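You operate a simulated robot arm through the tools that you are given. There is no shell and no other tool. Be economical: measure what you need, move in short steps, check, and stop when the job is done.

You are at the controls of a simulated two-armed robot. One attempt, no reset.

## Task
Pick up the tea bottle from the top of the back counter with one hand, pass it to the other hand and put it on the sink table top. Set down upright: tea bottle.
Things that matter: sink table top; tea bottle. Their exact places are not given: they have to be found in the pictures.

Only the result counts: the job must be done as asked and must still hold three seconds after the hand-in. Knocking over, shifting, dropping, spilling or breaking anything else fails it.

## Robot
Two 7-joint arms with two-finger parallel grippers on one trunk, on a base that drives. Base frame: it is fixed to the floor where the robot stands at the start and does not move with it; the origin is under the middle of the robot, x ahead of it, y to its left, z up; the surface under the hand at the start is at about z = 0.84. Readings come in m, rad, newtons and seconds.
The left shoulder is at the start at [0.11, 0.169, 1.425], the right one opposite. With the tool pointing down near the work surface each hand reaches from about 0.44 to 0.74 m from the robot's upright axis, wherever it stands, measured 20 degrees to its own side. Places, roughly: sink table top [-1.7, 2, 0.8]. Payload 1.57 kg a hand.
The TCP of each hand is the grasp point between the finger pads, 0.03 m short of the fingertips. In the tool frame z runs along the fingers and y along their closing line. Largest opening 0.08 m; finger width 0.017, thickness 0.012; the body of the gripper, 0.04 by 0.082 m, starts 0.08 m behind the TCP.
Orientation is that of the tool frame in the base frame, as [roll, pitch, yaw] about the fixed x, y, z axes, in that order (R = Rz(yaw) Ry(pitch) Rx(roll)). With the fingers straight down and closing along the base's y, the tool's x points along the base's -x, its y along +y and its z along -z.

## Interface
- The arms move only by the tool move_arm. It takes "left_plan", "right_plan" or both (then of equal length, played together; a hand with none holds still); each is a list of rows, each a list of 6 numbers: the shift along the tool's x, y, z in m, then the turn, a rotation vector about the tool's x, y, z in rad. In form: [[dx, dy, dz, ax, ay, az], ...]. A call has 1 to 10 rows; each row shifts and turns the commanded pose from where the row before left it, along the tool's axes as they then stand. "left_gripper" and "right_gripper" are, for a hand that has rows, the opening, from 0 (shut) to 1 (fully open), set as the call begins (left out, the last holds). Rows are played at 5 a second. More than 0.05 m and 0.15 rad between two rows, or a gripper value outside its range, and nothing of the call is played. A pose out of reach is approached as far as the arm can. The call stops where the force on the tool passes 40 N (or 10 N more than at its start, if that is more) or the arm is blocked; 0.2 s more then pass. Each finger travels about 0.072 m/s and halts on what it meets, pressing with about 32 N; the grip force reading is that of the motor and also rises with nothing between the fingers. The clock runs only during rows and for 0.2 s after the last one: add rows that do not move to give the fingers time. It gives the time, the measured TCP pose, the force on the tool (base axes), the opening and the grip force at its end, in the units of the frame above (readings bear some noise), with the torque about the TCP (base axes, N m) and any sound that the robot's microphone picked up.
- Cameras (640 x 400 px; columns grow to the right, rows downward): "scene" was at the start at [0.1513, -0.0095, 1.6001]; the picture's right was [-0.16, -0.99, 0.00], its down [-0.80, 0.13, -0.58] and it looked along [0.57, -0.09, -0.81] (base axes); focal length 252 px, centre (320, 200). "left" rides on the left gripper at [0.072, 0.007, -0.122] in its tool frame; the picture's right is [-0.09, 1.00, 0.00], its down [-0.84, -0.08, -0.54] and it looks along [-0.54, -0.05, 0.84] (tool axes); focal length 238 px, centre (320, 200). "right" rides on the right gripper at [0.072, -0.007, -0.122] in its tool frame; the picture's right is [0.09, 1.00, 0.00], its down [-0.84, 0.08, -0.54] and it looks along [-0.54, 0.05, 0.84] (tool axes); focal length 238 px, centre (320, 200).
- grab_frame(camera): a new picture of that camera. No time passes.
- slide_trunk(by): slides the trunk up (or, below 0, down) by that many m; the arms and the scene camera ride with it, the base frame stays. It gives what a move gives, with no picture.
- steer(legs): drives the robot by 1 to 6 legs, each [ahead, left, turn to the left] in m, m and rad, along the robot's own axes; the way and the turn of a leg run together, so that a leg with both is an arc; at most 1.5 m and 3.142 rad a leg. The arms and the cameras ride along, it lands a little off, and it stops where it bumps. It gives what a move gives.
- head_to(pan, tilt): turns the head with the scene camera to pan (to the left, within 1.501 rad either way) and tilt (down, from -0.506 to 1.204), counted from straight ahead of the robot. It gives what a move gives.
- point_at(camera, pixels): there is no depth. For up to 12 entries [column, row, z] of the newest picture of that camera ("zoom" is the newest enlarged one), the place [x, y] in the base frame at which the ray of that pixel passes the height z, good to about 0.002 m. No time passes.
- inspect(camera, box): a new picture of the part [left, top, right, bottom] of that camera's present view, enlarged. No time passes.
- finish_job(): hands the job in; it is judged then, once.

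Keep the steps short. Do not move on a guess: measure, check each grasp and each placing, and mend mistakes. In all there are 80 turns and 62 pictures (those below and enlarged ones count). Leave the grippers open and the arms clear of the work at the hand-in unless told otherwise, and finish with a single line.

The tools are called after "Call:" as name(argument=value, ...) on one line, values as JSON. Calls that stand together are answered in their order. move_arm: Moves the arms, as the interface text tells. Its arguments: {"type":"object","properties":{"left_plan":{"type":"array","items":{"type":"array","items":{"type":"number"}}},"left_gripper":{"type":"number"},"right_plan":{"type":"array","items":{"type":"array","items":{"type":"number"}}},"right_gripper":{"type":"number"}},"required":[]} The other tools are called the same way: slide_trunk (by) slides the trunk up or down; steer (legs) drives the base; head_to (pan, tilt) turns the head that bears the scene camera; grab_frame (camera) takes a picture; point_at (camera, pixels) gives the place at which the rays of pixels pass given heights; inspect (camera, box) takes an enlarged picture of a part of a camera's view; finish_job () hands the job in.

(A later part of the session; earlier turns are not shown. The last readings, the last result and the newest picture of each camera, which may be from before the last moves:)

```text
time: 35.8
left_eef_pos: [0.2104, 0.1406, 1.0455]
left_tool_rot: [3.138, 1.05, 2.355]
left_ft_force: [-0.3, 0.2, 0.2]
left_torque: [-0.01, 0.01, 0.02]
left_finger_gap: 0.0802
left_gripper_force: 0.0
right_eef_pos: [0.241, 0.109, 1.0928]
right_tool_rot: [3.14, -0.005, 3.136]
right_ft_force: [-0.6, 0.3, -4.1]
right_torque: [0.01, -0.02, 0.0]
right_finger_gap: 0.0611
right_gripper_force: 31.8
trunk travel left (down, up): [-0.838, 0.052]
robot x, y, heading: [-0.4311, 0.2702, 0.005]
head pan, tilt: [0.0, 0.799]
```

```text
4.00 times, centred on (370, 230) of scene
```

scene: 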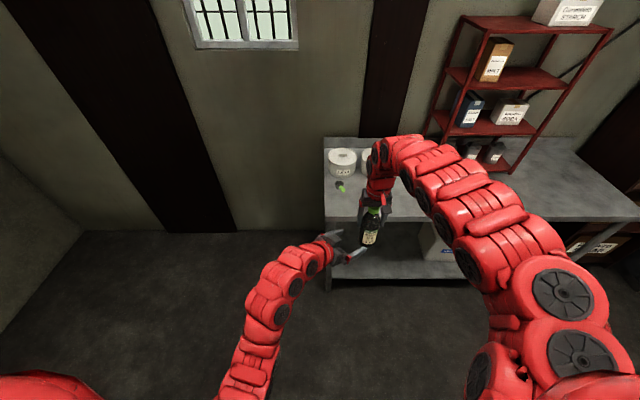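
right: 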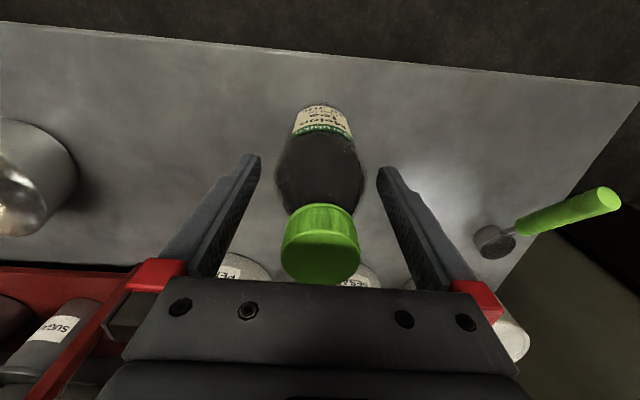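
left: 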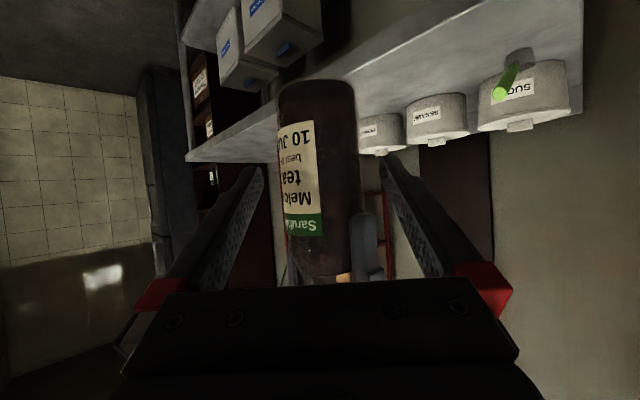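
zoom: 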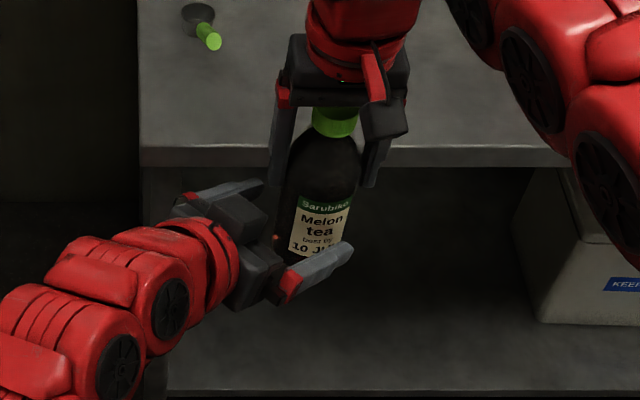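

It's aligned and clear of the right fingers. I'll advance the last 0.048 and close the left gripper.

Call:
move_arm(left_plan=[[0, 0, 0.024, 0, 0, 0], [0, 0, 0.024, 0, 0, 0], [0, 0, 0, 0, 0, 0]], left_gripper=1)

Call:
grab_frame(camera="left")

Call:
inspect(camera="scene", box=[310, 180, 430, 280])

```text
time: 36.6
left_eef_pos: [0.2388, 0.1118, 1.0228]
left_tool_rot: [3.14, 1.049, 2.356]
left_ft_force: [-0.2, -0.1, -0.7]
left_torque: [0.01, -0.05, 0.0]
left_finger_gap: 0.08
left_gripper_force: 0.1
right_eef_pos: [0.2409, 0.1093, 1.0935]
right_tool_rot: [3.139, -0.005, 3.134]
right_ft_force: [-0.4, -0.1, -3.2]
right_torque: [0.02, 0.02, -0.01]
right_finger_gap: 0.0611
right_gripper_force: 32.8
trunk travel left (down, up): [-0.838, 0.052]
robot x, y, heading: [-0.4358, 0.2695, 0.003]
head pan, tilt: [0.0, 0.799]
```

```text
34 pictures are left
```

left: 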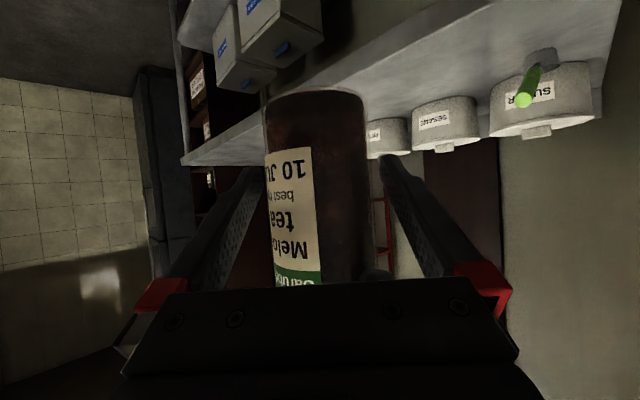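

```text
4.00 times, centred on (370, 230) of scene
```

zoom: 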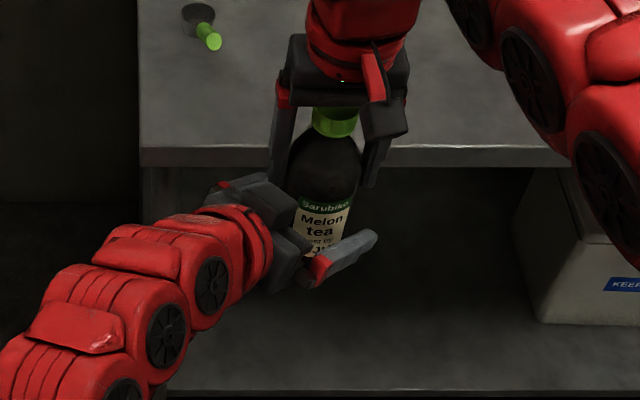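

It's centered within about 2 mm. I'll close the left gripper.

Call:
move_arm(left_plan=[[0, 0, 0, 0, 0, 0], [0, 0, 0, 0, 0, 0], [0, 0, 0, 0, 0, 0], [0, 0, 0, 0, 0, 0]], left_gripper=0)

```text
time: 37.6
left_eef_pos: [0.2407, 0.1116, 1.022]
left_tool_rot: [3.14, 1.048, 2.356]
left_ft_force: [3.9, -0.7, 0.7]
left_torque: [-0.11, 0.19, 0.16]
left_finger_gap: 0.0611
left_gripper_force: 31.9
right_eef_pos: [0.2416, 0.1088, 1.0934]
right_tool_rot: [3.14, -0.005, 3.135]
right_ft_force: [-3.3, 0.2, -3.4]
right_torque: [0.18, 0.09, -0.08]
right_finger_gap: 0.0614
right_gripper_force: 32.3
trunk travel left (down, up): [-0.838, 0.052]
robot x, y, heading: [-0.4337, 0.2735, 0.006]
head pan, tilt: [0.0, 0.799]
```

The left hand holds the body too, with a gap of 0.061 and low internal forces. I'll open the right gripper and check that the left carries the weight.

Call:
move_arm(right_plan=[[0, 0, 0, 0, 0, 0], [0, 0, 0, 0, 0, 0], [0, 0, 0, 0, 0, 0]], right_gripper=1)

Call:
grab_frame(camera="right")

```text
time: 38.4
left_eef_pos: [0.2416, 0.111, 1.0207]
left_tool_rot: [3.14, 1.046, 2.355]
left_ft_force: [0.3, 0.0, 0.5]
left_torque: [0.01, 0.03, -0.01]
left_finger_gap: 0.0611
left_gripper_force: 31.5
right_eef_pos: [0.2415, 0.1101, 1.0939]
right_tool_rot: [3.139, -0.005, 3.134]
right_ft_force: [0.8, -0.6, -0.5]
right_torque: [0.02, 0.03, -0.01]
right_finger_gap: 0.08
right_gripper_force: 0.1
trunk travel left (down, up): [-0.838, 0.052]
robot x, y, heading: [-0.4303, 0.2721, 0.002]
head pan, tilt: [0.0, 0.799]
```

```text
32 pictures are left
```

right: 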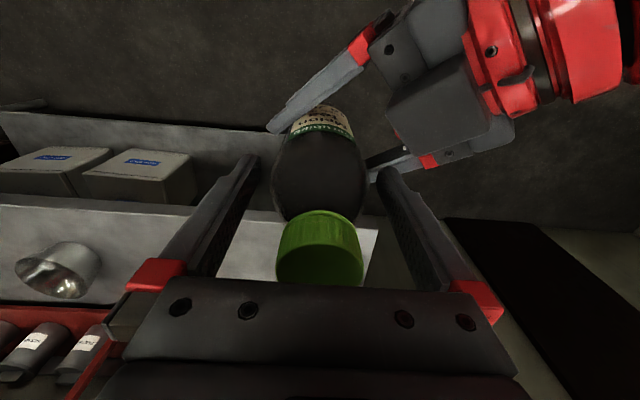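

The right is released and the bottle stays in the left. I'll withdraw the right hand straight up 0.15.

Call:
move_arm(right_plan=[[0, 0, -0.02, 0, 0, 0], [0, 0, -0.03, 0, 0, 0], [0, 0, -0.03, 0, 0, 0], [0, 0, -0.03, 0, 0, 0], [0, 0, -0.03, 0, 0, 0], [0, 0, -0.03, 0, 0, 0]], right_gripper=1)

Call:
grab_frame(camera="scene")

```text
time: 39.8
left_eef_pos: [0.2402, 0.1114, 1.0223]
left_tool_rot: [3.138, 1.051, 2.357]
left_ft_force: [-0.5, -0.3, -0.4]
left_torque: [0.0, 0.03, -0.01]
left_finger_gap: 0.061
left_gripper_force: 32.0
right_eef_pos: [0.2421, 0.1091, 1.2641]
right_tool_rot: [3.14, -0.005, 3.135]
right_ft_force: [-0.2, 0.0, 0.5]
right_torque: [0.0, -0.03, -0.01]
right_finger_gap: 0.0802
right_gripper_force: 0.1
trunk travel left (down, up): [-0.838, 0.052]
robot x, y, heading: [-0.4345, 0.2717, -0.001]
head pan, tilt: [0.0, 0.799]
```

```text
31 pictures are left
```

scene: 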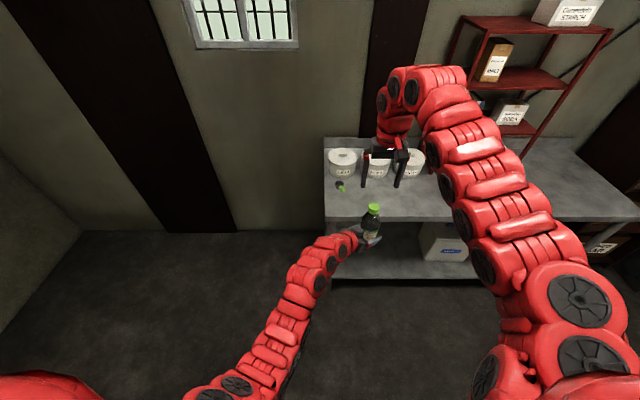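

The left hand holds the bottle upright. I'll move the right hand out to the side, then turn the robot left by 1.3 rad to look at the room.

Call:
move_arm(right_plan=[[0, -0.035, 0, 0, 0, 0], [0, -0.035, 0, 0, 0, 0], [0, -0.035, 0, 0, 0, 0], [0, -0.035, 0, 0, 0, 0], [0, -0.035, 0, 0, 0, 0]])

Call:
steer(legs=[[0, 0, 1.2]])

Call:
head_to(pan=0.9, tilt=0.5)

Call:
grab_frame(camera="scene")

```text
time: 41.0
left_eef_pos: [0.2399, 0.1105, 1.0227]
left_tool_rot: [3.14, 1.048, 2.355]
left_ft_force: [0.8, -0.7, -1.1]
left_torque: [0.04, 0.01, 0.01]
left_finger_gap: 0.0612
left_gripper_force: 31.9
right_eef_pos: [0.2422, -0.0668, 1.2624]
right_tool_rot: [3.138, -0.004, 3.136]
right_ft_force: [1.0, 0.4, -0.7]
right_torque: [0.04, 0.0, 0.02]
right_finger_gap: 0.0798
right_gripper_force: 0.0
trunk travel left (down, up): [-0.838, 0.052]
robot x, y, heading: [-0.438, 0.2736, -0.004]
head pan, tilt: [0.0, 0.799]
```

```text
time: 44.4
left_eef_pos: [-0.043, 0.8444, 1.0216]
left_tool_rot: [3.14, 1.049, -2.723]
left_ft_force: [-0.6, 0.2, -0.5]
left_torque: [0.0, 0.02, 0.02]
left_finger_gap: 0.0609
left_gripper_force: 32.3
right_eef_pos: [0.1247, 0.7824, 1.2629]
right_tool_rot: [3.141, -0.004, -1.944]
right_ft_force: [-0.7, -0.4, 0.0]
right_torque: [0.02, -0.01, 0.0]
right_finger_gap: 0.0799
right_gripper_force: 0.0
trunk travel left (down, up): [-0.838, 0.052]
robot x, y, heading: [-0.4308, 0.2711, 1.208]
head pan, tilt: [0.0, 0.799]
```

```text
time: 45.6
left_eef_pos: [-0.0417, 0.8451, 1.0211]
left_tool_rot: [3.141, 1.046, -2.723]
left_ft_force: [0.5, 0.4, -0.1]
left_torque: [-0.03, 0.01, -0.01]
left_finger_gap: 0.061
left_gripper_force: 32.6
right_eef_pos: [0.1239, 0.7838, 1.2626]
right_tool_rot: [3.139, -0.005, -1.943]
right_ft_force: [-0.5, -0.6, -1.2]
right_torque: [0.02, 0.0, 0.0]
right_finger_gap: 0.0797
right_gripper_force: 0.0
trunk travel left (down, up): [-0.838, 0.052]
robot x, y, heading: [-0.4321, 0.2728, 1.206]
head pan, tilt: [0.901, 0.499]
```

```text
30 pictures are left
```

scene: 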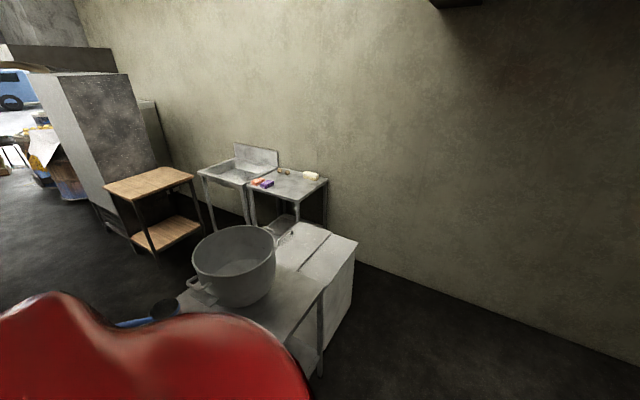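

I can now see the sink table at (290,182) behind a freezer and a pot table. I'll measure its corners and the obstacles.

Call:
inspect(camera="scene", box=[170, 130, 370, 255])

Call:
point_at(camera="scene", pixels=[[328, 182, 0.8], [300, 201, 0.8], [248, 186, 0.8], [278, 168, 0.8], [262, 183, 0.8], [312, 176, 0.8], [285, 170, 0.8], [357, 240, 0.8], [337, 350, 0.0], [322, 290, 0.8], [180, 295, 0.8], [290, 345, 0.8]])

Call:
point_at(camera="scene", pixels=[[320, 376, 0.0], [297, 228, 0.0], [330, 225, 0.0], [357, 240, 0.5], [357, 240, 0.9], [200, 172, 0.8], [195, 175, 0.8], [160, 250, 0.4], [214, 230, 0.0], [133, 262, 0.0], [298, 225, 0.8], [243, 185, 0.8]])

```text
3.20 times, centred on (270, 192) of scene
```

zoom: 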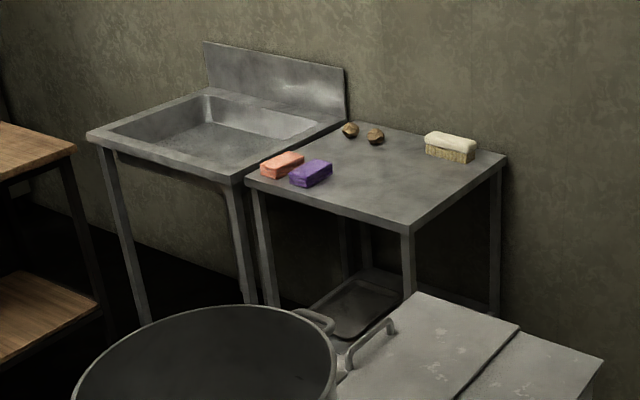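

```text
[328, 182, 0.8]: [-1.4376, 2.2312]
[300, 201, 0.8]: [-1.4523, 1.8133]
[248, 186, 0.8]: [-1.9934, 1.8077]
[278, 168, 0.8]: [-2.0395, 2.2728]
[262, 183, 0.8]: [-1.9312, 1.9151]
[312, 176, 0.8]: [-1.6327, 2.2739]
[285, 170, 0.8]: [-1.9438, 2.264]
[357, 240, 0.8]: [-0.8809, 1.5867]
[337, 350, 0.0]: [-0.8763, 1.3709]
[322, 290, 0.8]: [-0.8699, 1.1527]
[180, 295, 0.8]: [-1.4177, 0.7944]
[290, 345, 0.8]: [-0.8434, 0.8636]
```

```text
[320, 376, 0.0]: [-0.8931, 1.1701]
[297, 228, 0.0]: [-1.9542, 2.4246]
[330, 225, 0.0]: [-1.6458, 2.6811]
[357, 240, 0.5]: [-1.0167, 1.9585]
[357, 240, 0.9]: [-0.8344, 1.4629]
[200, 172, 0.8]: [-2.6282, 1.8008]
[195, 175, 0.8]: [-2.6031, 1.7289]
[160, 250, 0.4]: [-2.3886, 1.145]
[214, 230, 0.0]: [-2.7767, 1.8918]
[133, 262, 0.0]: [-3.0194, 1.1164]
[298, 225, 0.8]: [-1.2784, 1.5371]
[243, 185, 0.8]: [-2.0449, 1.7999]
```

The drainboard spans x -2.0..-1.44 and y 1.81..2.27 at z≈0.8. Its front right corner is free. I'll approach from its right side (x>-1.44), so I'll measure the wall and the freezer's height.

Call:
head_to(pan=0.6, tilt=0.55)

Call:
grab_frame(camera="scene")

```text
time: 46.4
left_eef_pos: [-0.042, 0.8451, 1.0217]
left_tool_rot: [3.14, 1.047, -2.723]
left_ft_force: [-0.4, 0.3, -0.4]
left_torque: [0.02, 0.04, -0.01]
left_finger_gap: 0.0607
left_gripper_force: 32.1
right_eef_pos: [0.1237, 0.7847, 1.2631]
right_tool_rot: [3.14, -0.006, -1.944]
right_ft_force: [0.2, 0.4, -0.1]
right_torque: [0.01, -0.01, -0.02]
right_finger_gap: 0.08
right_gripper_force: 0.0
trunk travel left (down, up): [-0.838, 0.052]
robot x, y, heading: [-0.4331, 0.2725, 1.21]
head pan, tilt: [0.6, 0.55]
```

```text
28 pictures are left
```

scene: 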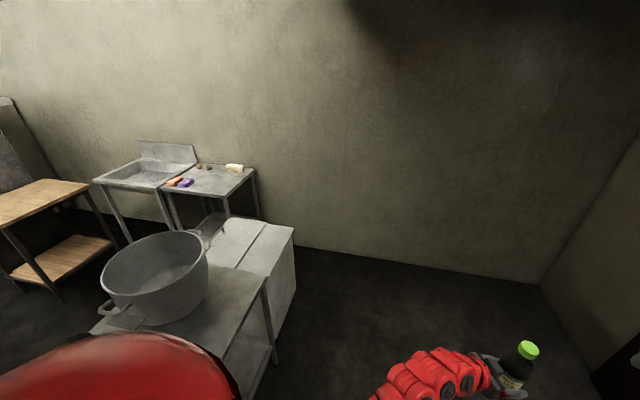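

Call:
point_at(camera="scene", pixels=[[310, 247, 0], [420, 265, 0], [538, 284, 0], [278, 365, 0], [294, 300, 0], [294, 229, 0.8], [228, 217, 0.8], [228, 217, 0.7], [294, 229, 0.7], [270, 280, 0.8], [600, 375, 0], [257, 172, 0.8]])

```text
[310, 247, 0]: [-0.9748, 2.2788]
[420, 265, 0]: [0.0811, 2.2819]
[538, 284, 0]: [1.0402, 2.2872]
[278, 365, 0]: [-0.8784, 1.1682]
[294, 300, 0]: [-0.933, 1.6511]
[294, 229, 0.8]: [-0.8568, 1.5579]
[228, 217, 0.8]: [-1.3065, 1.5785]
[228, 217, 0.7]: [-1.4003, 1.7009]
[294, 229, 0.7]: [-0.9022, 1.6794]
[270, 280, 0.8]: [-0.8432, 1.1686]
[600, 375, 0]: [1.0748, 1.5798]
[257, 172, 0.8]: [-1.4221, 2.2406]
```

The wall is at y≈2.28, and the freezer (to y≈1.67) leaves only a 0.6 m gap on this side. The open floor in front of the drainboard (x<-1.45, y<1.75) looks better. I'll look further left to check the way round the pot table.

Call:
head_to(pan=1.5, tilt=0.5)

Call:
grab_frame(camera="scene")

```text
time: 47.6
left_eef_pos: [-0.0423, 0.8443, 1.0213]
left_tool_rot: [3.14, 1.047, -2.723]
left_ft_force: [-0.5, -0.2, -0.1]
left_torque: [-0.02, 0.01, -0.02]
left_finger_gap: 0.0613
left_gripper_force: 32.0
right_eef_pos: [0.1246, 0.7831, 1.2625]
right_tool_rot: [3.14, -0.006, -1.945]
right_ft_force: [-1.0, 0.2, 0.4]
right_torque: [0.01, -0.03, -0.05]
right_finger_gap: 0.08
right_gripper_force: 0.0
trunk travel left (down, up): [-0.838, 0.052]
robot x, y, heading: [-0.4385, 0.2703, 1.206]
head pan, tilt: [1.499, 0.499]
```

```text
27 pictures are left
```

scene: 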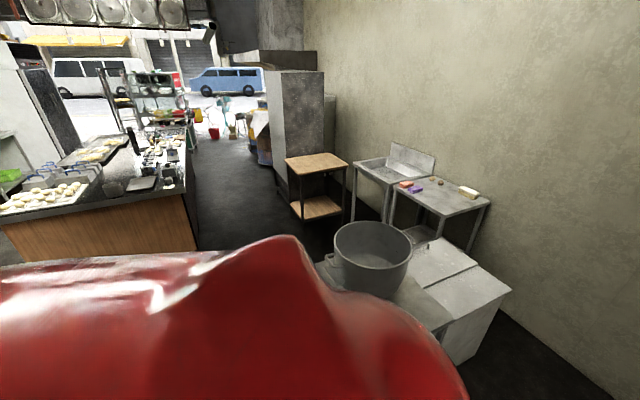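

Call:
point_at(camera="scene", pixels=[[197, 238, 0], [240, 232, 0], [183, 188, 0.9], [5, 260, 0], [316, 263, 0.8], [330, 247, 0.8], [300, 217, 0], [347, 163, 0.8], [302, 172, 0.8], [258, 165, 0], [344, 213, 0], [200, 150, 0]])

Call:
point_at(camera="scene", pixels=[[340, 262, 0.8], [411, 240, 1.05], [333, 240, 1.05], [372, 223, 1.05], [372, 260, 1.05], [392, 185, 0.8], [447, 216, 0.8], [490, 202, 0.8], [416, 190, 0.82], [405, 184, 0.82], [390, 222, 0], [353, 168, 0.8]])

```text
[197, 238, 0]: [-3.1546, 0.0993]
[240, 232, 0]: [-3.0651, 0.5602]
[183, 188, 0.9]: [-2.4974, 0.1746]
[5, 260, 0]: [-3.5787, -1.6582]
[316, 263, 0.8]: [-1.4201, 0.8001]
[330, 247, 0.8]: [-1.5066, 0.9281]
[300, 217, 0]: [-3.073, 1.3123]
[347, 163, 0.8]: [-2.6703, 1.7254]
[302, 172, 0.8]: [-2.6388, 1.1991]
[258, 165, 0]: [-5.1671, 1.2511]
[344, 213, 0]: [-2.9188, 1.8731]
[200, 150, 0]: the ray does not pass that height
```

```text
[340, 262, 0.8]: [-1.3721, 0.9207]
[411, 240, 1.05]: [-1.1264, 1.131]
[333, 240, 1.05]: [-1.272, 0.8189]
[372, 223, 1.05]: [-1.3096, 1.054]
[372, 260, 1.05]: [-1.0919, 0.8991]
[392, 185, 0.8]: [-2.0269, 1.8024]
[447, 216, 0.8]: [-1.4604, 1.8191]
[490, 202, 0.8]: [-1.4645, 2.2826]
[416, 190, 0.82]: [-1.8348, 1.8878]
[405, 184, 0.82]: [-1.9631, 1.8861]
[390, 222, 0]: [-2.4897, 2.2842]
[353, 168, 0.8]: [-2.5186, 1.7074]
```

The area x -2.6..-1.5, y 0.2..1.75 in front of the drainboard looks open. I'll shift right 0.28 onto floor I already used, so the swing clears the pot, turn to face -x, and look along the corridor.

Call:
steer(legs=[[0, -0.28, 0], [0, 0, 1.93]])

Call:
head_to(pan=0, tilt=0.6)

Call:
grab_frame(camera="scene")

```text
time: 54.2
left_eef_pos: [-0.8434, 0.3489, 1.0212]
left_tool_rot: [3.141, 1.048, -0.807]
left_ft_force: [-0.3, -0.5, 0.1]
left_torque: [-0.02, -0.03, 0.03]
left_finger_gap: 0.0608
left_gripper_force: 32.5
right_eef_pos: [-0.8409, 0.525, 1.263]
right_tool_rot: [3.14, -0.006, -0.029]
right_ft_force: [-0.4, 0.3, 0.1]
right_torque: [0.01, 0.0, -0.01]
right_finger_gap: 0.08
right_gripper_force: 0.0
trunk travel left (down, up): [-0.838, 0.052]
robot x, y, heading: [-0.1758, 0.1729, 3.118]
head pan, tilt: [1.499, 0.499]
```

```text
time: 55.8
left_eef_pos: [-0.8422, 0.349, 1.0212]
left_tool_rot: [3.138, 1.047, -0.808]
left_ft_force: [-0.2, 0.1, 0.2]
left_torque: [-0.04, -0.05, -0.01]
left_finger_gap: 0.0609
left_gripper_force: 31.9
right_eef_pos: [-0.8416, 0.5265, 1.2625]
right_tool_rot: [3.14, -0.006, -0.03]
right_ft_force: [-0.1, 1.2, -0.5]
right_torque: [0.02, -0.06, -0.01]
right_finger_gap: 0.0799
right_gripper_force: 0.1
trunk travel left (down, up): [-0.838, 0.052]
robot x, y, heading: [-0.1687, 0.1704, 3.12]
head pan, tilt: [0.0, 0.6]
```

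```text
26 pictures are left
```

scene: 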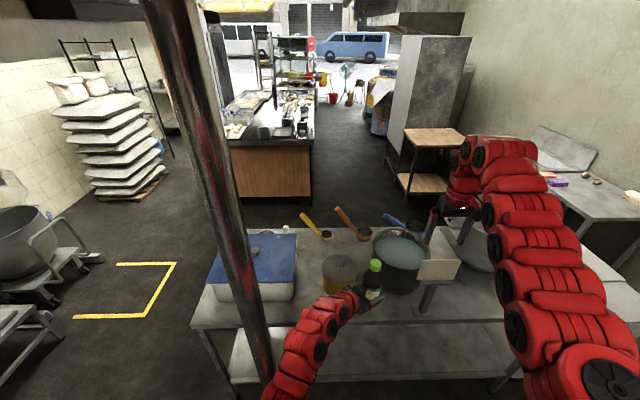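

The pot table is actually a long island with a pillar in front of it. I'll measure its extent.

Call:
point_at(camera="scene", pixels=[[190, 328, 0.8], [213, 265, 0.8], [222, 245, 0.8], [420, 320, 0.8], [268, 385, 0], [230, 255, 0], [232, 398, 0], [145, 318, 0], [175, 262, 0], [88, 270, 0], [310, 200, 0], [265, 385, 0.3]])

Call:
inspect(camera="scene", box=[140, 180, 480, 400])

```text
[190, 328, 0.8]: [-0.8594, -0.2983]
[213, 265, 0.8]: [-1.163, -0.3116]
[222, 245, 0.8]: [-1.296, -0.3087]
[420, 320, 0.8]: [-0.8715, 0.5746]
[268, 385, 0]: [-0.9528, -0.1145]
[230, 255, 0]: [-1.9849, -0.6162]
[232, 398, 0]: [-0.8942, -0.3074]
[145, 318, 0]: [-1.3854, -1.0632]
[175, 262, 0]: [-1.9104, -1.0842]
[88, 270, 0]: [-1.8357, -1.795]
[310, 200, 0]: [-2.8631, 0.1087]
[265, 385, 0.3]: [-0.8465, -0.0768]
```

```text
1.82 times, centred on (310, 290) of scene
```

zoom: 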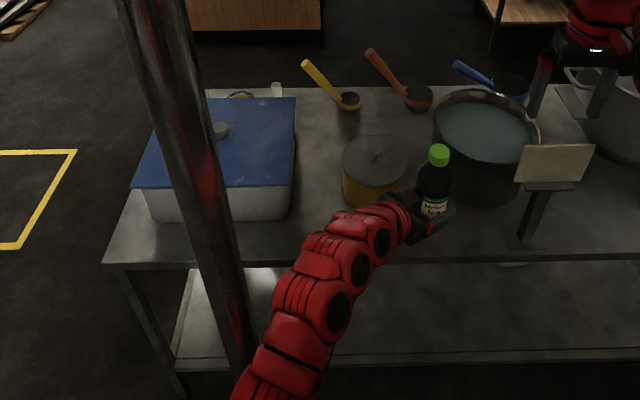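

The island spans x -1.4..-0.86 and y -0.31..1.17, with a pillar near (-0.85,-0.1). I'll need to go round its south end, so I'll look down the aisle on my left (-y).

Call:
head_to(pan=1.35, tilt=0.6)

Call:
grab_frame(camera="scene")

```text
time: 57.3
left_eef_pos: [-0.8419, 0.3473, 1.0215]
left_tool_rot: [3.14, 1.048, -0.808]
left_ft_force: [-0.3, 0.1, 0.5]
left_torque: [-0.02, 0.01, -0.01]
left_finger_gap: 0.0609
left_gripper_force: 32.0
right_eef_pos: [-0.8399, 0.5257, 1.2641]
right_tool_rot: [3.14, -0.005, -0.03]
right_ft_force: [-0.3, -0.3, 0.6]
right_torque: [0.01, 0.01, -0.01]
right_finger_gap: 0.08
right_gripper_force: 0.1
trunk travel left (down, up): [-0.838, 0.052]
robot x, y, heading: [-0.171, 0.1712, 3.122]
head pan, tilt: [1.349, 0.6]
```

```text
24 pictures are left
```

scene: 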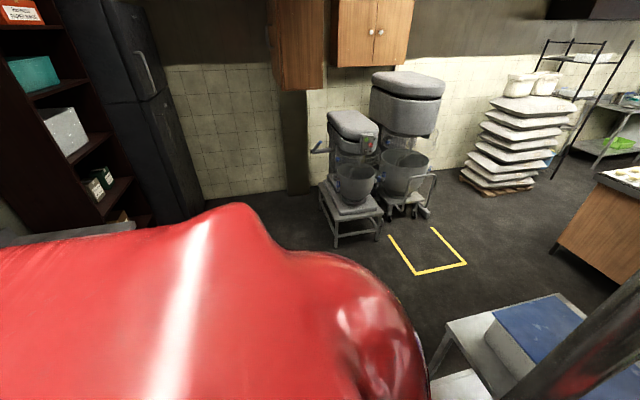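

Call:
point_at(camera="scene", pixels=[[335, 246, 0], [378, 240, 0], [355, 213, 0.3], [205, 212, 0], [100, 235, 0], [416, 274, 0], [466, 262, 0], [431, 215, 0], [450, 325, 0.8], [135, 225, 0.8], [552, 250, 0], [430, 375, 0]])

```text
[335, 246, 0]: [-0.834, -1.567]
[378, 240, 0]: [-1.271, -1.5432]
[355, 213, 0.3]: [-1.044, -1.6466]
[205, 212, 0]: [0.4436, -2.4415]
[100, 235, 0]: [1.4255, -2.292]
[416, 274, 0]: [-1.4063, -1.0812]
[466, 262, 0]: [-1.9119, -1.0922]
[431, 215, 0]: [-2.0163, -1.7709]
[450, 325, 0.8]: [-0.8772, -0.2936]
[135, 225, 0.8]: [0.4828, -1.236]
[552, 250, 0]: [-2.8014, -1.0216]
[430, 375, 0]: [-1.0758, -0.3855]
```

There is a clear route: back down the aisle, west along y≈-0.92, then north along x≈-2.05. The first part is to turn right to face +y, drive backward to y≈-0.92, then turn to face -x.

Call:
steer(legs=[[0, 0, -1.551], [-1.09, 0, 0], [0, 0, 1.571]])

Call:
head_to(pan=0.0, tilt=0.6)

Call:
grab_frame(camera="scene")

```text
time: 70.5
left_eef_pos: [-0.8565, -0.7396, 1.0218]
left_tool_rot: [3.14, 1.048, -0.793]
left_ft_force: [-0.2, -0.1, -0.1]
left_torque: [-0.03, -0.02, 0.0]
left_finger_gap: 0.061
left_gripper_force: 31.9
right_eef_pos: [-0.8571, -0.5613, 1.2629]
right_tool_rot: [3.139, -0.005, -0.017]
right_ft_force: [0.7, -0.4, -0.9]
right_torque: [0.02, -0.01, -0.01]
right_finger_gap: 0.08
right_gripper_force: 0.0
trunk travel left (down, up): [-0.838, 0.052]
robot x, y, heading: [-0.182, -0.9111, 3.135]
head pan, tilt: [1.349, 0.6]
```

```text
time: 72.0
left_eef_pos: [-0.8553, -0.7388, 1.0207]
left_tool_rot: [3.14, 1.048, -0.796]
left_ft_force: [0.3, -0.2, 0.0]
left_torque: [-0.01, -0.02, 0.01]
left_finger_gap: 0.0606
left_gripper_force: 31.6
right_eef_pos: [-0.8571, -0.562, 1.263]
right_tool_rot: [3.141, -0.006, -0.016]
right_ft_force: [-0.3, 0.1, 0.1]
right_torque: [-0.02, 0.02, 0.0]
right_finger_gap: 0.0801
right_gripper_force: 0.2
trunk travel left (down, up): [-0.838, 0.052]
robot x, y, heading: [-0.1821, -0.9035, 3.135]
head pan, tilt: [0.0, 0.6]
```

```text
23 pictures are left
```

scene: 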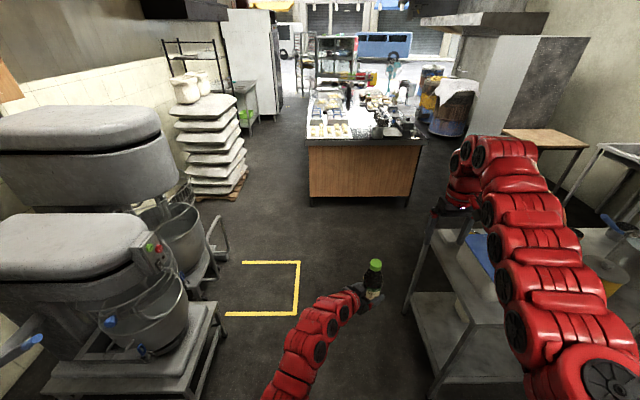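

Call:
point_at(camera="scene", pixels=[[196, 398, 0], [222, 302, 0.4], [228, 252, 0.5], [187, 310, 0.6], [160, 260, 1.0], [408, 300, 0.8], [430, 215, 0.8], [308, 206, 0], [410, 204, 0], [305, 145, 0.9], [560, 200, 0.0], [178, 180, 1.3]])

```text
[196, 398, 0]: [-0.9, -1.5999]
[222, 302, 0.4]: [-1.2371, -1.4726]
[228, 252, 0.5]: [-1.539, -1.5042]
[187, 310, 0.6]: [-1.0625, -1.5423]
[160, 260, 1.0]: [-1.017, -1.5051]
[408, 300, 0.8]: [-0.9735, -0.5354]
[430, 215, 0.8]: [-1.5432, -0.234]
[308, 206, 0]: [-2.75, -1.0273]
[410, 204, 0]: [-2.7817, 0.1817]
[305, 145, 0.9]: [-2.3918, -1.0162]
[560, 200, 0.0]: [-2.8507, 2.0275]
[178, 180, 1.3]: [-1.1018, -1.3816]
```

The way is clear: mixers at y≤-1.47, island at y≥-0.31, counter at x≤-2.75. I'll drive ahead 1.68, turn right to face +y, then look.

Call:
steer(legs=[[0.84, 0, 0], [0.84, 0, 0], [0, 0, -1.564]])

Call:
grab_frame(camera="scene")

```text
time: 84.3
left_eef_pos: [-1.6897, -0.2152, 1.0227]
left_tool_rot: [-3.14, 1.049, -2.37]
left_ft_force: [-0.2, 1.6, 0.2]
left_torque: [-0.02, 0.03, -0.06]
left_finger_gap: 0.0606
left_gripper_force: 32.1
right_eef_pos: [-1.5127, -0.2171, 1.2628]
right_tool_rot: [3.141, -0.006, -1.59]
right_ft_force: [-0.8, -0.1, -0.6]
right_torque: [0.0, -0.02, 0.03]
right_finger_gap: 0.0799
right_gripper_force: 0.0
trunk travel left (down, up): [-0.838, 0.052]
robot x, y, heading: [-1.8609, -0.8913, 1.559]
head pan, tilt: [0.0, 0.6]
```

```text
22 pictures are left
```

scene: 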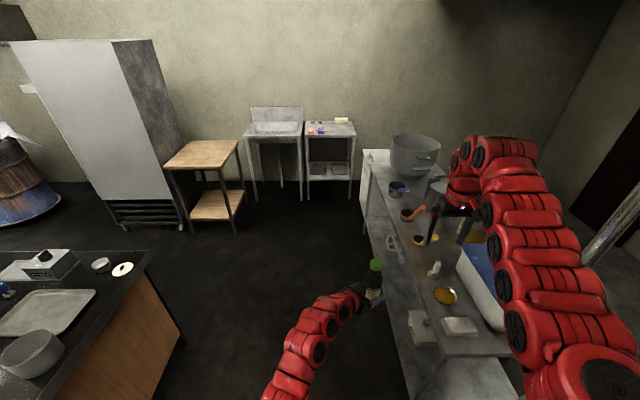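

Call:
point_at(camera="scene", pixels=[[400, 330, 0.8], [366, 180, 0.8], [180, 340, 0], [150, 252, 0.9], [238, 142, 0.8], [235, 232, 0], [338, 207, 0.45], [360, 205, 0], [356, 136, 0.8], [307, 136, 0.8], [305, 123, 0.8], [350, 123, 0.8]])

```text
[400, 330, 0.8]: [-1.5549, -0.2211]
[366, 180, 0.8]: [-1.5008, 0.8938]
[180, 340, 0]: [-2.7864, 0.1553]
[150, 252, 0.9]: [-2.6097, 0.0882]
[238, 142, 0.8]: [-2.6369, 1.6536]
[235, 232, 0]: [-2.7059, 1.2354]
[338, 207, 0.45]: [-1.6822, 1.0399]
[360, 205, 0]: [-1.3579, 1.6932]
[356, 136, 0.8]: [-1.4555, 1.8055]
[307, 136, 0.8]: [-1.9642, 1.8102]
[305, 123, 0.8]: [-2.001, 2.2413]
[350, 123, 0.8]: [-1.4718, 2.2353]
```

The drainboard is straight ahead, between the island edge at x≈-1.5 and the counter at x≈-2.6. I'll shift left to x≈-2.0, then yaw the left hand 45° back about the bottle so that it points straight ahead.

Call:
steer(legs=[[0, 0.15, 0]])

Call:
move_arm(left_plan=[[0, 0, 0, -0.1134, 0, -0.0655], [0, 0, 0, -0.1134, 0, -0.0655], [0, 0, 0, -0.1134, 0, -0.0655], [0, 0, 0, -0.1134, 0, -0.0655], [0, 0, 0, -0.1134, 0, -0.0655], [0, 0, 0, -0.1134, 0, -0.0655], [0, 0, 0, 0, 0, 0]])

```text
time: 85.7
left_eef_pos: [-1.8386, -0.215, 1.0218]
left_tool_rot: [3.14, 1.048, -2.37]
left_ft_force: [-0.2, -0.7, 1.4]
left_torque: [-0.04, 0.03, 0.06]
left_finger_gap: 0.0605
left_gripper_force: 32.1
right_eef_pos: [-1.6607, -0.215, 1.2619]
right_tool_rot: [3.137, -0.005, -1.591]
right_ft_force: [-0.8, 0.5, 0.2]
right_torque: [-0.01, 0.0, -0.03]
right_finger_gap: 0.0799
right_gripper_force: 0.1
trunk travel left (down, up): [-0.838, 0.052]
robot x, y, heading: [-2.0072, -0.8859, 1.558]
head pan, tilt: [0.0, 0.6]
```

```text
time: 87.3
left_eef_pos: [-1.8398, -0.2152, 1.0201]
left_tool_rot: [3.14, 1.046, -1.583]
left_ft_force: [0.4, 0.4, -0.2]
left_torque: [-0.06, 0.03, 0.03]
left_finger_gap: 0.0607
left_gripper_force: 31.6
right_eef_pos: [-1.6623, -0.2148, 1.2627]
right_tool_rot: [3.138, -0.004, -1.591]
right_ft_force: [0.5, 0.4, 0.2]
right_torque: [0.04, -0.01, 0.0]
right_finger_gap: 0.0798
right_gripper_force: 0.0
trunk travel left (down, up): [-0.838, 0.052]
robot x, y, heading: [-2.0095, -0.888, 1.557]
head pan, tilt: [0.0, 0.6]
```

The hand now points straight ahead. I'll drive forward 1.9 m, so the hands stop short of the table edge, and look.

Call:
steer(legs=[[0.95, 0, 0], [0.95, 0, 0]])

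Call:
grab_frame(camera="scene")

```text
time: 96.8
left_eef_pos: [-1.815, 1.7019, 1.0216]
left_tool_rot: [-3.141, 1.047, -1.581]
left_ft_force: [0.1, 0.1, -0.4]
left_torque: [-0.03, 0.0, 0.0]
left_finger_gap: 0.0602
left_gripper_force: 31.9
right_eef_pos: [-1.6394, 1.7016, 1.2631]
right_tool_rot: [3.138, -0.003, -1.587]
right_ft_force: [-0.2, 0.1, -0.7]
right_torque: [-0.01, 0.0, 0.03]
right_finger_gap: 0.0801
right_gripper_force: 0.1
trunk travel left (down, up): [-0.838, 0.052]
robot x, y, heading: [-1.9839, 1.03, 1.559]
head pan, tilt: [0.0, 0.6]
```

```text
21 pictures are left
```

scene: 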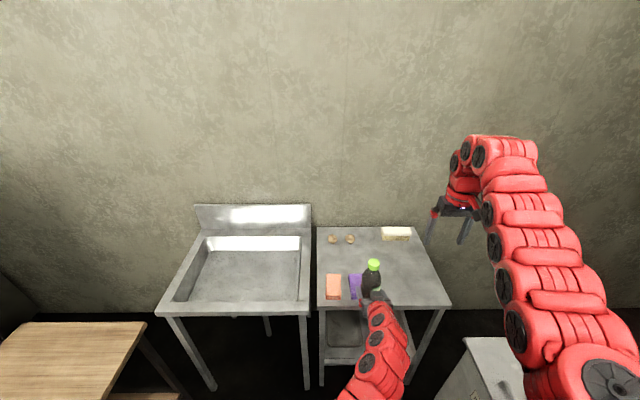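

Call:
point_at(camera="scene", pixels=[[450, 303, 0.8], [319, 305, 0.8], [418, 227, 0.8], [317, 227, 0.8], [334, 298, 0.8], [361, 298, 0.8], [349, 298, 0.8], [380, 240, 0.8], [411, 240, 0.8], [361, 275, 0.83], [350, 243, 0.8], [341, 274, 0.83]])

Call:
inspect(camera="scene", box=[300, 210, 460, 320])

```text
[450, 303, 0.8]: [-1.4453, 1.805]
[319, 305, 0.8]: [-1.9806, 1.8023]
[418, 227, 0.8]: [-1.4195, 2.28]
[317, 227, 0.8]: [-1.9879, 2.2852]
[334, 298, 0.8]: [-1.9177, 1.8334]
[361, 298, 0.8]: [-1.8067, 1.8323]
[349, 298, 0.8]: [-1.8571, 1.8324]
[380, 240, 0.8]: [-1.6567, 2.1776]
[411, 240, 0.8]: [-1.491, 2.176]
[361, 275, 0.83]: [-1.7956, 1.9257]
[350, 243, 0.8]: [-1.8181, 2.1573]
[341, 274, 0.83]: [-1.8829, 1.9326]
```

```text
3.64 times, centred on (380, 265) of scene
```

zoom: 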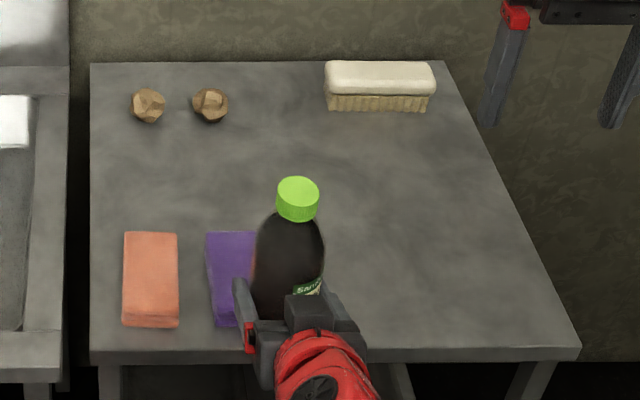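

The table top is x -1.98..-1.445, y 1.805..2.28 at z 0.80. The soap ends at x≈-1.80 and the brush is at y≥2.17. My target for the bottle is (-1.62,1.97). I'll turn right 0.249, then drive ahead 0.327 and left 0.06.

Call:
steer(legs=[[0, 0, -0.249], [0.327, 0.0625, 0]])

Call:
grab_frame(camera="scene")

Call:
grab_frame(camera="left")

```text
time: 99.9
left_eef_pos: [-1.6319, 1.9687, 1.0225]
left_tool_rot: [3.14, 1.049, -1.832]
left_ft_force: [-1.1, -1.1, -0.1]
left_torque: [-0.03, 0.0, 0.01]
left_finger_gap: 0.0606
left_gripper_force: 32.3
right_eef_pos: [-1.4583, 1.9268, 1.2641]
right_tool_rot: [3.138, -0.005, -1.84]
right_ft_force: [-0.4, 0.1, -0.4]
right_torque: [0.02, 0.02, 0.0]
right_finger_gap: 0.0799
right_gripper_force: 0.0
trunk travel left (down, up): [-0.838, 0.052]
robot x, y, heading: [-1.958, 1.3613, 1.313]
head pan, tilt: [0.0, 0.6]
```

```text
19 pictures are left
```

scene: 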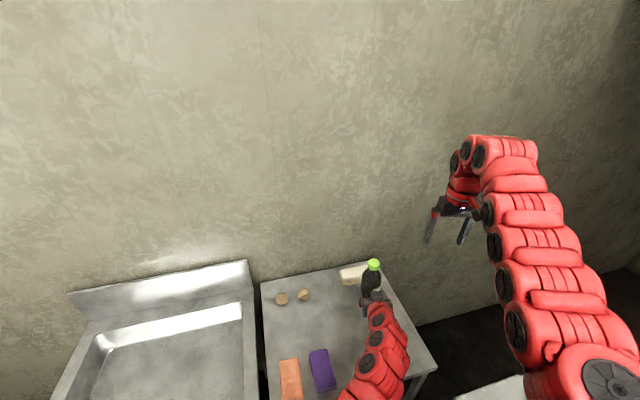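

```text
18 pictures are left
```

left: 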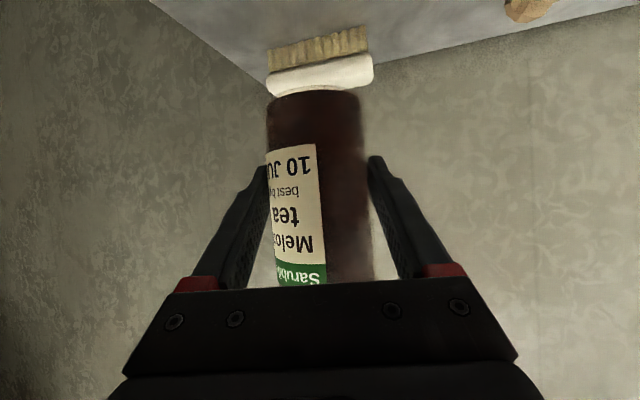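

The bottle is over the free spot at (-1.632,1.969), with its base about 0.17 above the table. I'll lower 0.10 by trunk and check the left forearm's clearance with the head tilted down.

Call:
slide_trunk(by=-0.1)

Call:
head_to(pan=0.1, tilt=1.05)

Call:
grab_frame(camera="scene")

```text
time: 101.2
left_eef_pos: [-1.6324, 1.9687, 0.9205]
left_tool_rot: [3.139, 1.047, -1.832]
left_ft_force: [0.7, -1.0, 1.2]
left_torque: [-0.02, 0.0, -0.01]
left_finger_gap: 0.0602
left_gripper_force: 32.1
right_eef_pos: [-1.4584, 1.9274, 1.1641]
right_tool_rot: [3.14, -0.003, -1.839]
right_ft_force: [0.6, -0.3, 0.1]
right_torque: [-0.01, 0.03, 0.03]
right_finger_gap: 0.0798
right_gripper_force: 0.1
trunk travel left (down, up): [-0.738, 0.152]
robot x, y, heading: [-1.9593, 1.3654, 1.313]
head pan, tilt: [0.0, 0.6]
```

```text
time: 102.1
left_eef_pos: [-1.6313, 1.9696, 0.9208]
left_tool_rot: [3.138, 1.048, -1.832]
left_ft_force: [-0.7, -0.2, -0.8]
left_torque: [-0.05, 0.01, 0.0]
left_finger_gap: 0.0604
left_gripper_force: 31.7
right_eef_pos: [-1.4593, 1.9266, 1.1633]
right_tool_rot: [3.14, -0.003, -1.84]
right_ft_force: [-0.6, 0.2, 0.0]
right_torque: [0.0, 0.0, -0.03]
right_finger_gap: 0.08
right_gripper_force: 0.0
trunk travel left (down, up): [-0.738, 0.152]
robot x, y, heading: [-1.9633, 1.3586, 1.311]
head pan, tilt: [0.099, 1.051]
```

```text
17 pictures are left
```

scene: 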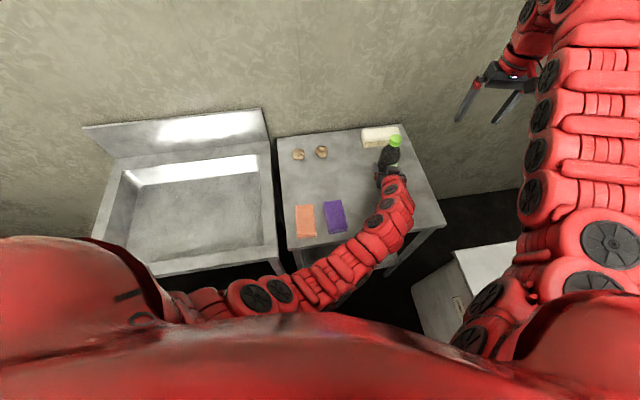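

Call:
point_at(camera="scene", pixels=[[300, 275, 0.85], [300, 275, 0.95], [300, 275, 1.1], [360, 235, 0.85], [360, 235, 0.95], [360, 235, 1.05], [260, 285, 0.9], [260, 285, 1.1], [395, 205, 0.9], [395, 205, 1.0], [410, 228, 0.9], [410, 228, 1.0]])

Call:
inspect(camera="scene", box=[220, 110, 460, 310])

```text
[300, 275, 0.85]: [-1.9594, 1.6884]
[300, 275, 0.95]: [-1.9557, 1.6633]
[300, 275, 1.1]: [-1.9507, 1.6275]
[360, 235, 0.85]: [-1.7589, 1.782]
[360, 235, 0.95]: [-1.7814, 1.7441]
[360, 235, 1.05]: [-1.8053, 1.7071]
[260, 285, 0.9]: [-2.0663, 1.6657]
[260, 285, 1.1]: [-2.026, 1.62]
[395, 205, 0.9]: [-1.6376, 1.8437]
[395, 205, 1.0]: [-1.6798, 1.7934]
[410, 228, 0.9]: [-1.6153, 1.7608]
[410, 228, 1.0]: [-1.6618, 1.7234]
```

```text
2.00 times, centred on (340, 210) of scene
```

zoom: 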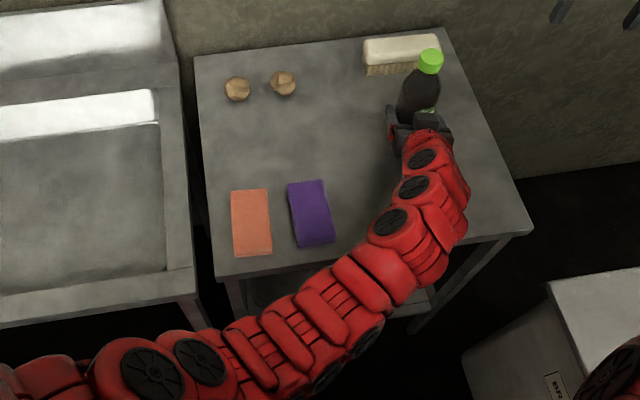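

The forearm stays in front of the table edge, or at least 0.1 above the top. I'll lower another 0.05 by trunk, leaving about 0.018.

Call:
slide_trunk(by=-0.05)

Call:
grab_frame(camera="left")

Call:
inspect(camera="scene", box=[320, 90, 460, 220])

```text
time: 103.0
left_eef_pos: [-1.6319, 1.9687, 0.8731]
left_tool_rot: [-3.138, 1.051, -1.831]
left_ft_force: [0.1, -0.4, 7.6]
left_torque: [0.33, 0.25, 0.07]
left_finger_gap: 0.0603
left_gripper_force: 31.7
right_eef_pos: [-1.4599, 1.9262, 1.1137]
right_tool_rot: [3.14, -0.003, -1.839]
right_ft_force: [0.5, -0.6, 0.0]
right_torque: [0.0, -0.01, -0.01]
right_finger_gap: 0.08
right_gripper_force: 0.1
trunk travel left (down, up): [-0.688, 0.202]
robot x, y, heading: [-1.9614, 1.362, 1.305]
head pan, tilt: [0.099, 1.051]
```

```text
15 pictures are left
```

left: 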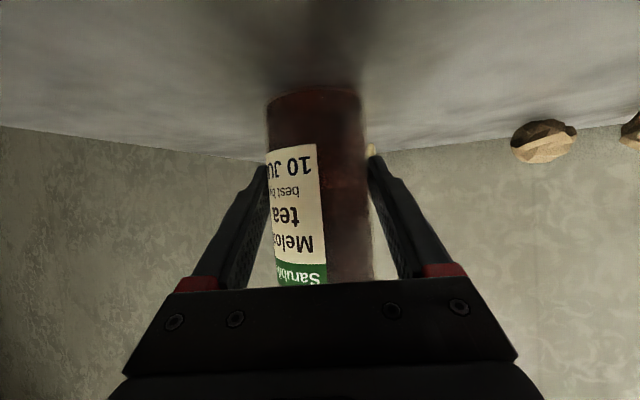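

```text
3.08 times, centred on (390, 155) of scene
```

zoom: 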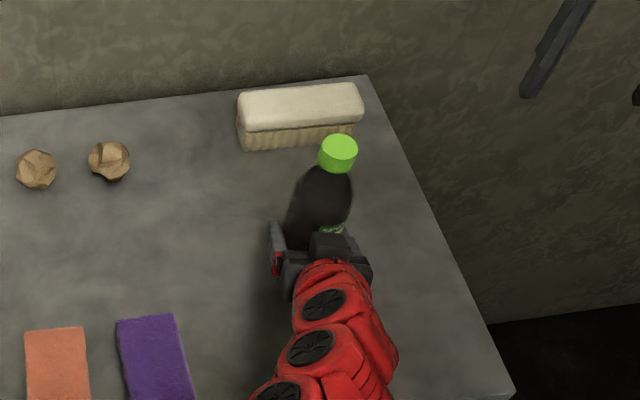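

The left force shows +7.6 N upward, so the base has touched the table (z≈0.82). I'll press 2 mm further down to seat it flat and watch the force.

Call:
move_arm(left_plan=[[0.00173, 0, 0.001, 0, 0, 0], [0, 0, 0, 0, 0, 0]])

```text
time: 103.7
left_eef_pos: [-1.6305, 1.9694, 0.8737]
left_tool_rot: [-3.136, 1.054, -1.83]
left_ft_force: [2.3, 1.7, 21.7]
left_torque: [0.55, 0.12, 0.11]
left_finger_gap: 0.0603
left_gripper_force: 32.0
right_eef_pos: [-1.4595, 1.9252, 1.1145]
right_tool_rot: [3.139, -0.002, -1.839]
right_ft_force: [-0.9, -0.3, 0.0]
right_torque: [0.0, 0.01, 0.02]
right_finger_gap: 0.0799
right_gripper_force: 0.0
trunk travel left (down, up): [-0.688, 0.202]
robot x, y, heading: [-1.9606, 1.3602, 1.305]
head pan, tilt: [0.099, 1.051]
```

The table contact is firm and the load is now within the bottle's footprint. I'll take off that 2 mm of preload, then open the left gripper.

Call:
move_arm(left_plan=[[-0.0015, 0, -0.0009, 0, 0, 0], [0, 0, 0, 0, 0, 0]])

Call:
move_arm(left_plan=[[0, 0, 0, 0, 0, 0], [0, 0, 0, 0, 0, 0], [0, 0, 0, 0, 0, 0], [0, 0, 0, 0, 0, 0]], left_gripper=1)

Call:
grab_frame(camera="left")

Call:
inspect(camera="scene", box=[320, 90, 460, 220])

```text
time: 104.2
left_eef_pos: [-1.6311, 1.9687, 0.8714]
left_tool_rot: [3.141, 1.049, -1.83]
left_ft_force: [5.6, 4.2, 18.8]
left_torque: [0.5, -0.04, 0.03]
left_finger_gap: 0.0604
left_gripper_force: 32.0
right_eef_pos: [-1.4591, 1.9249, 1.1153]
right_tool_rot: [-3.141, -0.002, -1.841]
right_ft_force: [0.4, 0.1, 0.2]
right_torque: [-0.01, -0.02, 0.0]
right_finger_gap: 0.08
right_gripper_force: 0.0
trunk travel left (down, up): [-0.688, 0.202]
robot x, y, heading: [-1.9624, 1.3604, 1.309]
head pan, tilt: [0.099, 1.051]
```

```text
time: 105.2
left_eef_pos: [-1.6302, 1.9698, 0.8712]
left_tool_rot: [3.14, 1.049, -1.834]
left_ft_force: [-0.1, 0.1, 0.1]
left_torque: [-0.01, -0.03, -0.01]
left_finger_gap: 0.08
left_gripper_force: 0.0
right_eef_pos: [-1.4589, 1.9263, 1.1134]
right_tool_rot: [3.14, -0.004, -1.839]
right_ft_force: [-0.1, -0.5, -0.1]
right_torque: [0.01, 0.0, 0.02]
right_finger_gap: 0.08
right_gripper_force: 0.1
trunk travel left (down, up): [-0.688, 0.202]
robot x, y, heading: [-1.9602, 1.3575, 1.315]
head pan, tilt: [0.099, 1.051]
```

```text
13 pictures are left
```

left: 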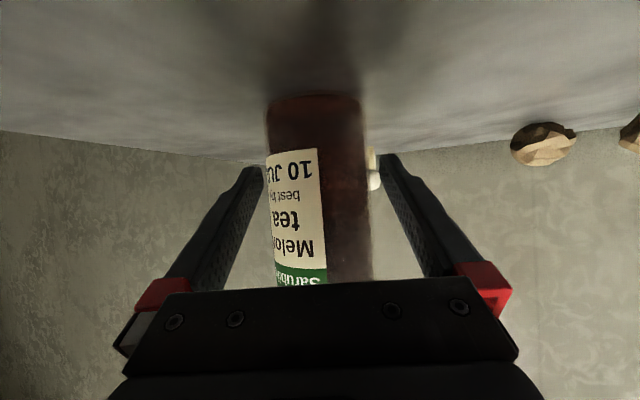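

```text
3.08 times, centred on (390, 155) of scene
```

zoom: 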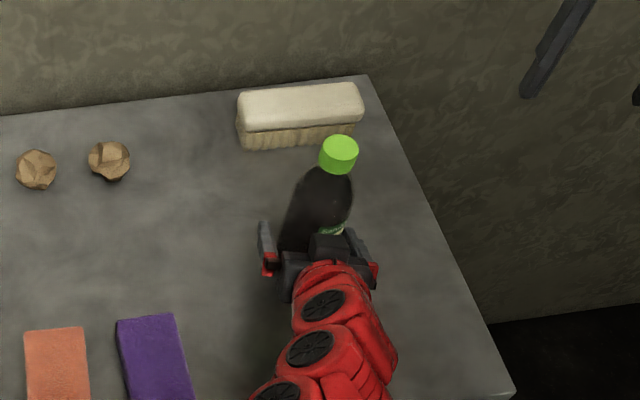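

The bottle stands free, upright and unmoved. I'll withdraw the left hand straight back along its fingers.

Call:
move_arm(left_plan=[[0, -0.002, 0, 0, 0, 0], [0, 0, -0.02, 0, 0, 0], [0, 0, -0.025, 0, 0, 0], [0, 0, -0.025, 0, 0, 0], [0, 0, -0.025, 0, 0, 0], [0, 0, -0.025, 0, 0, 0]], left_gripper=1)

Call:
grab_frame(camera="left")

```text
time: 106.7
left_eef_pos: [-1.6559, 1.8674, 0.9332]
left_tool_rot: [3.141, 1.047, -1.83]
left_ft_force: [0.1, 0.9, 0.4]
left_torque: [-0.01, 0.03, -0.02]
left_finger_gap: 0.0796
left_gripper_force: 0.1
right_eef_pos: [-1.4597, 1.9263, 1.1132]
right_tool_rot: [3.139, -0.001, -1.84]
right_ft_force: [0.2, -0.4, -0.3]
right_torque: [0.01, -0.01, 0.01]
right_finger_gap: 0.08
right_gripper_force: 0.0
trunk travel left (down, up): [-0.688, 0.202]
robot x, y, heading: [-1.9599, 1.36, 1.312]
head pan, tilt: [0.099, 1.051]
```

```text
11 pictures are left
```

left: 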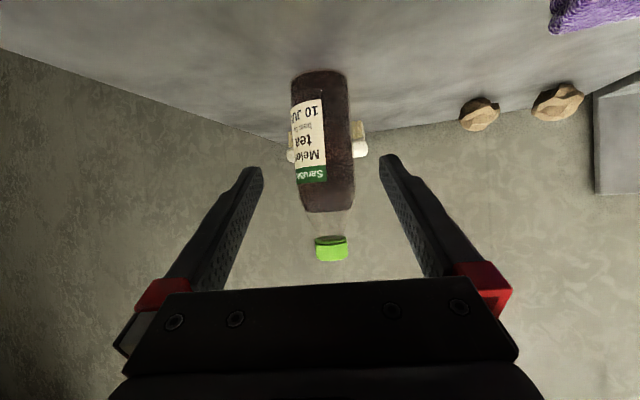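

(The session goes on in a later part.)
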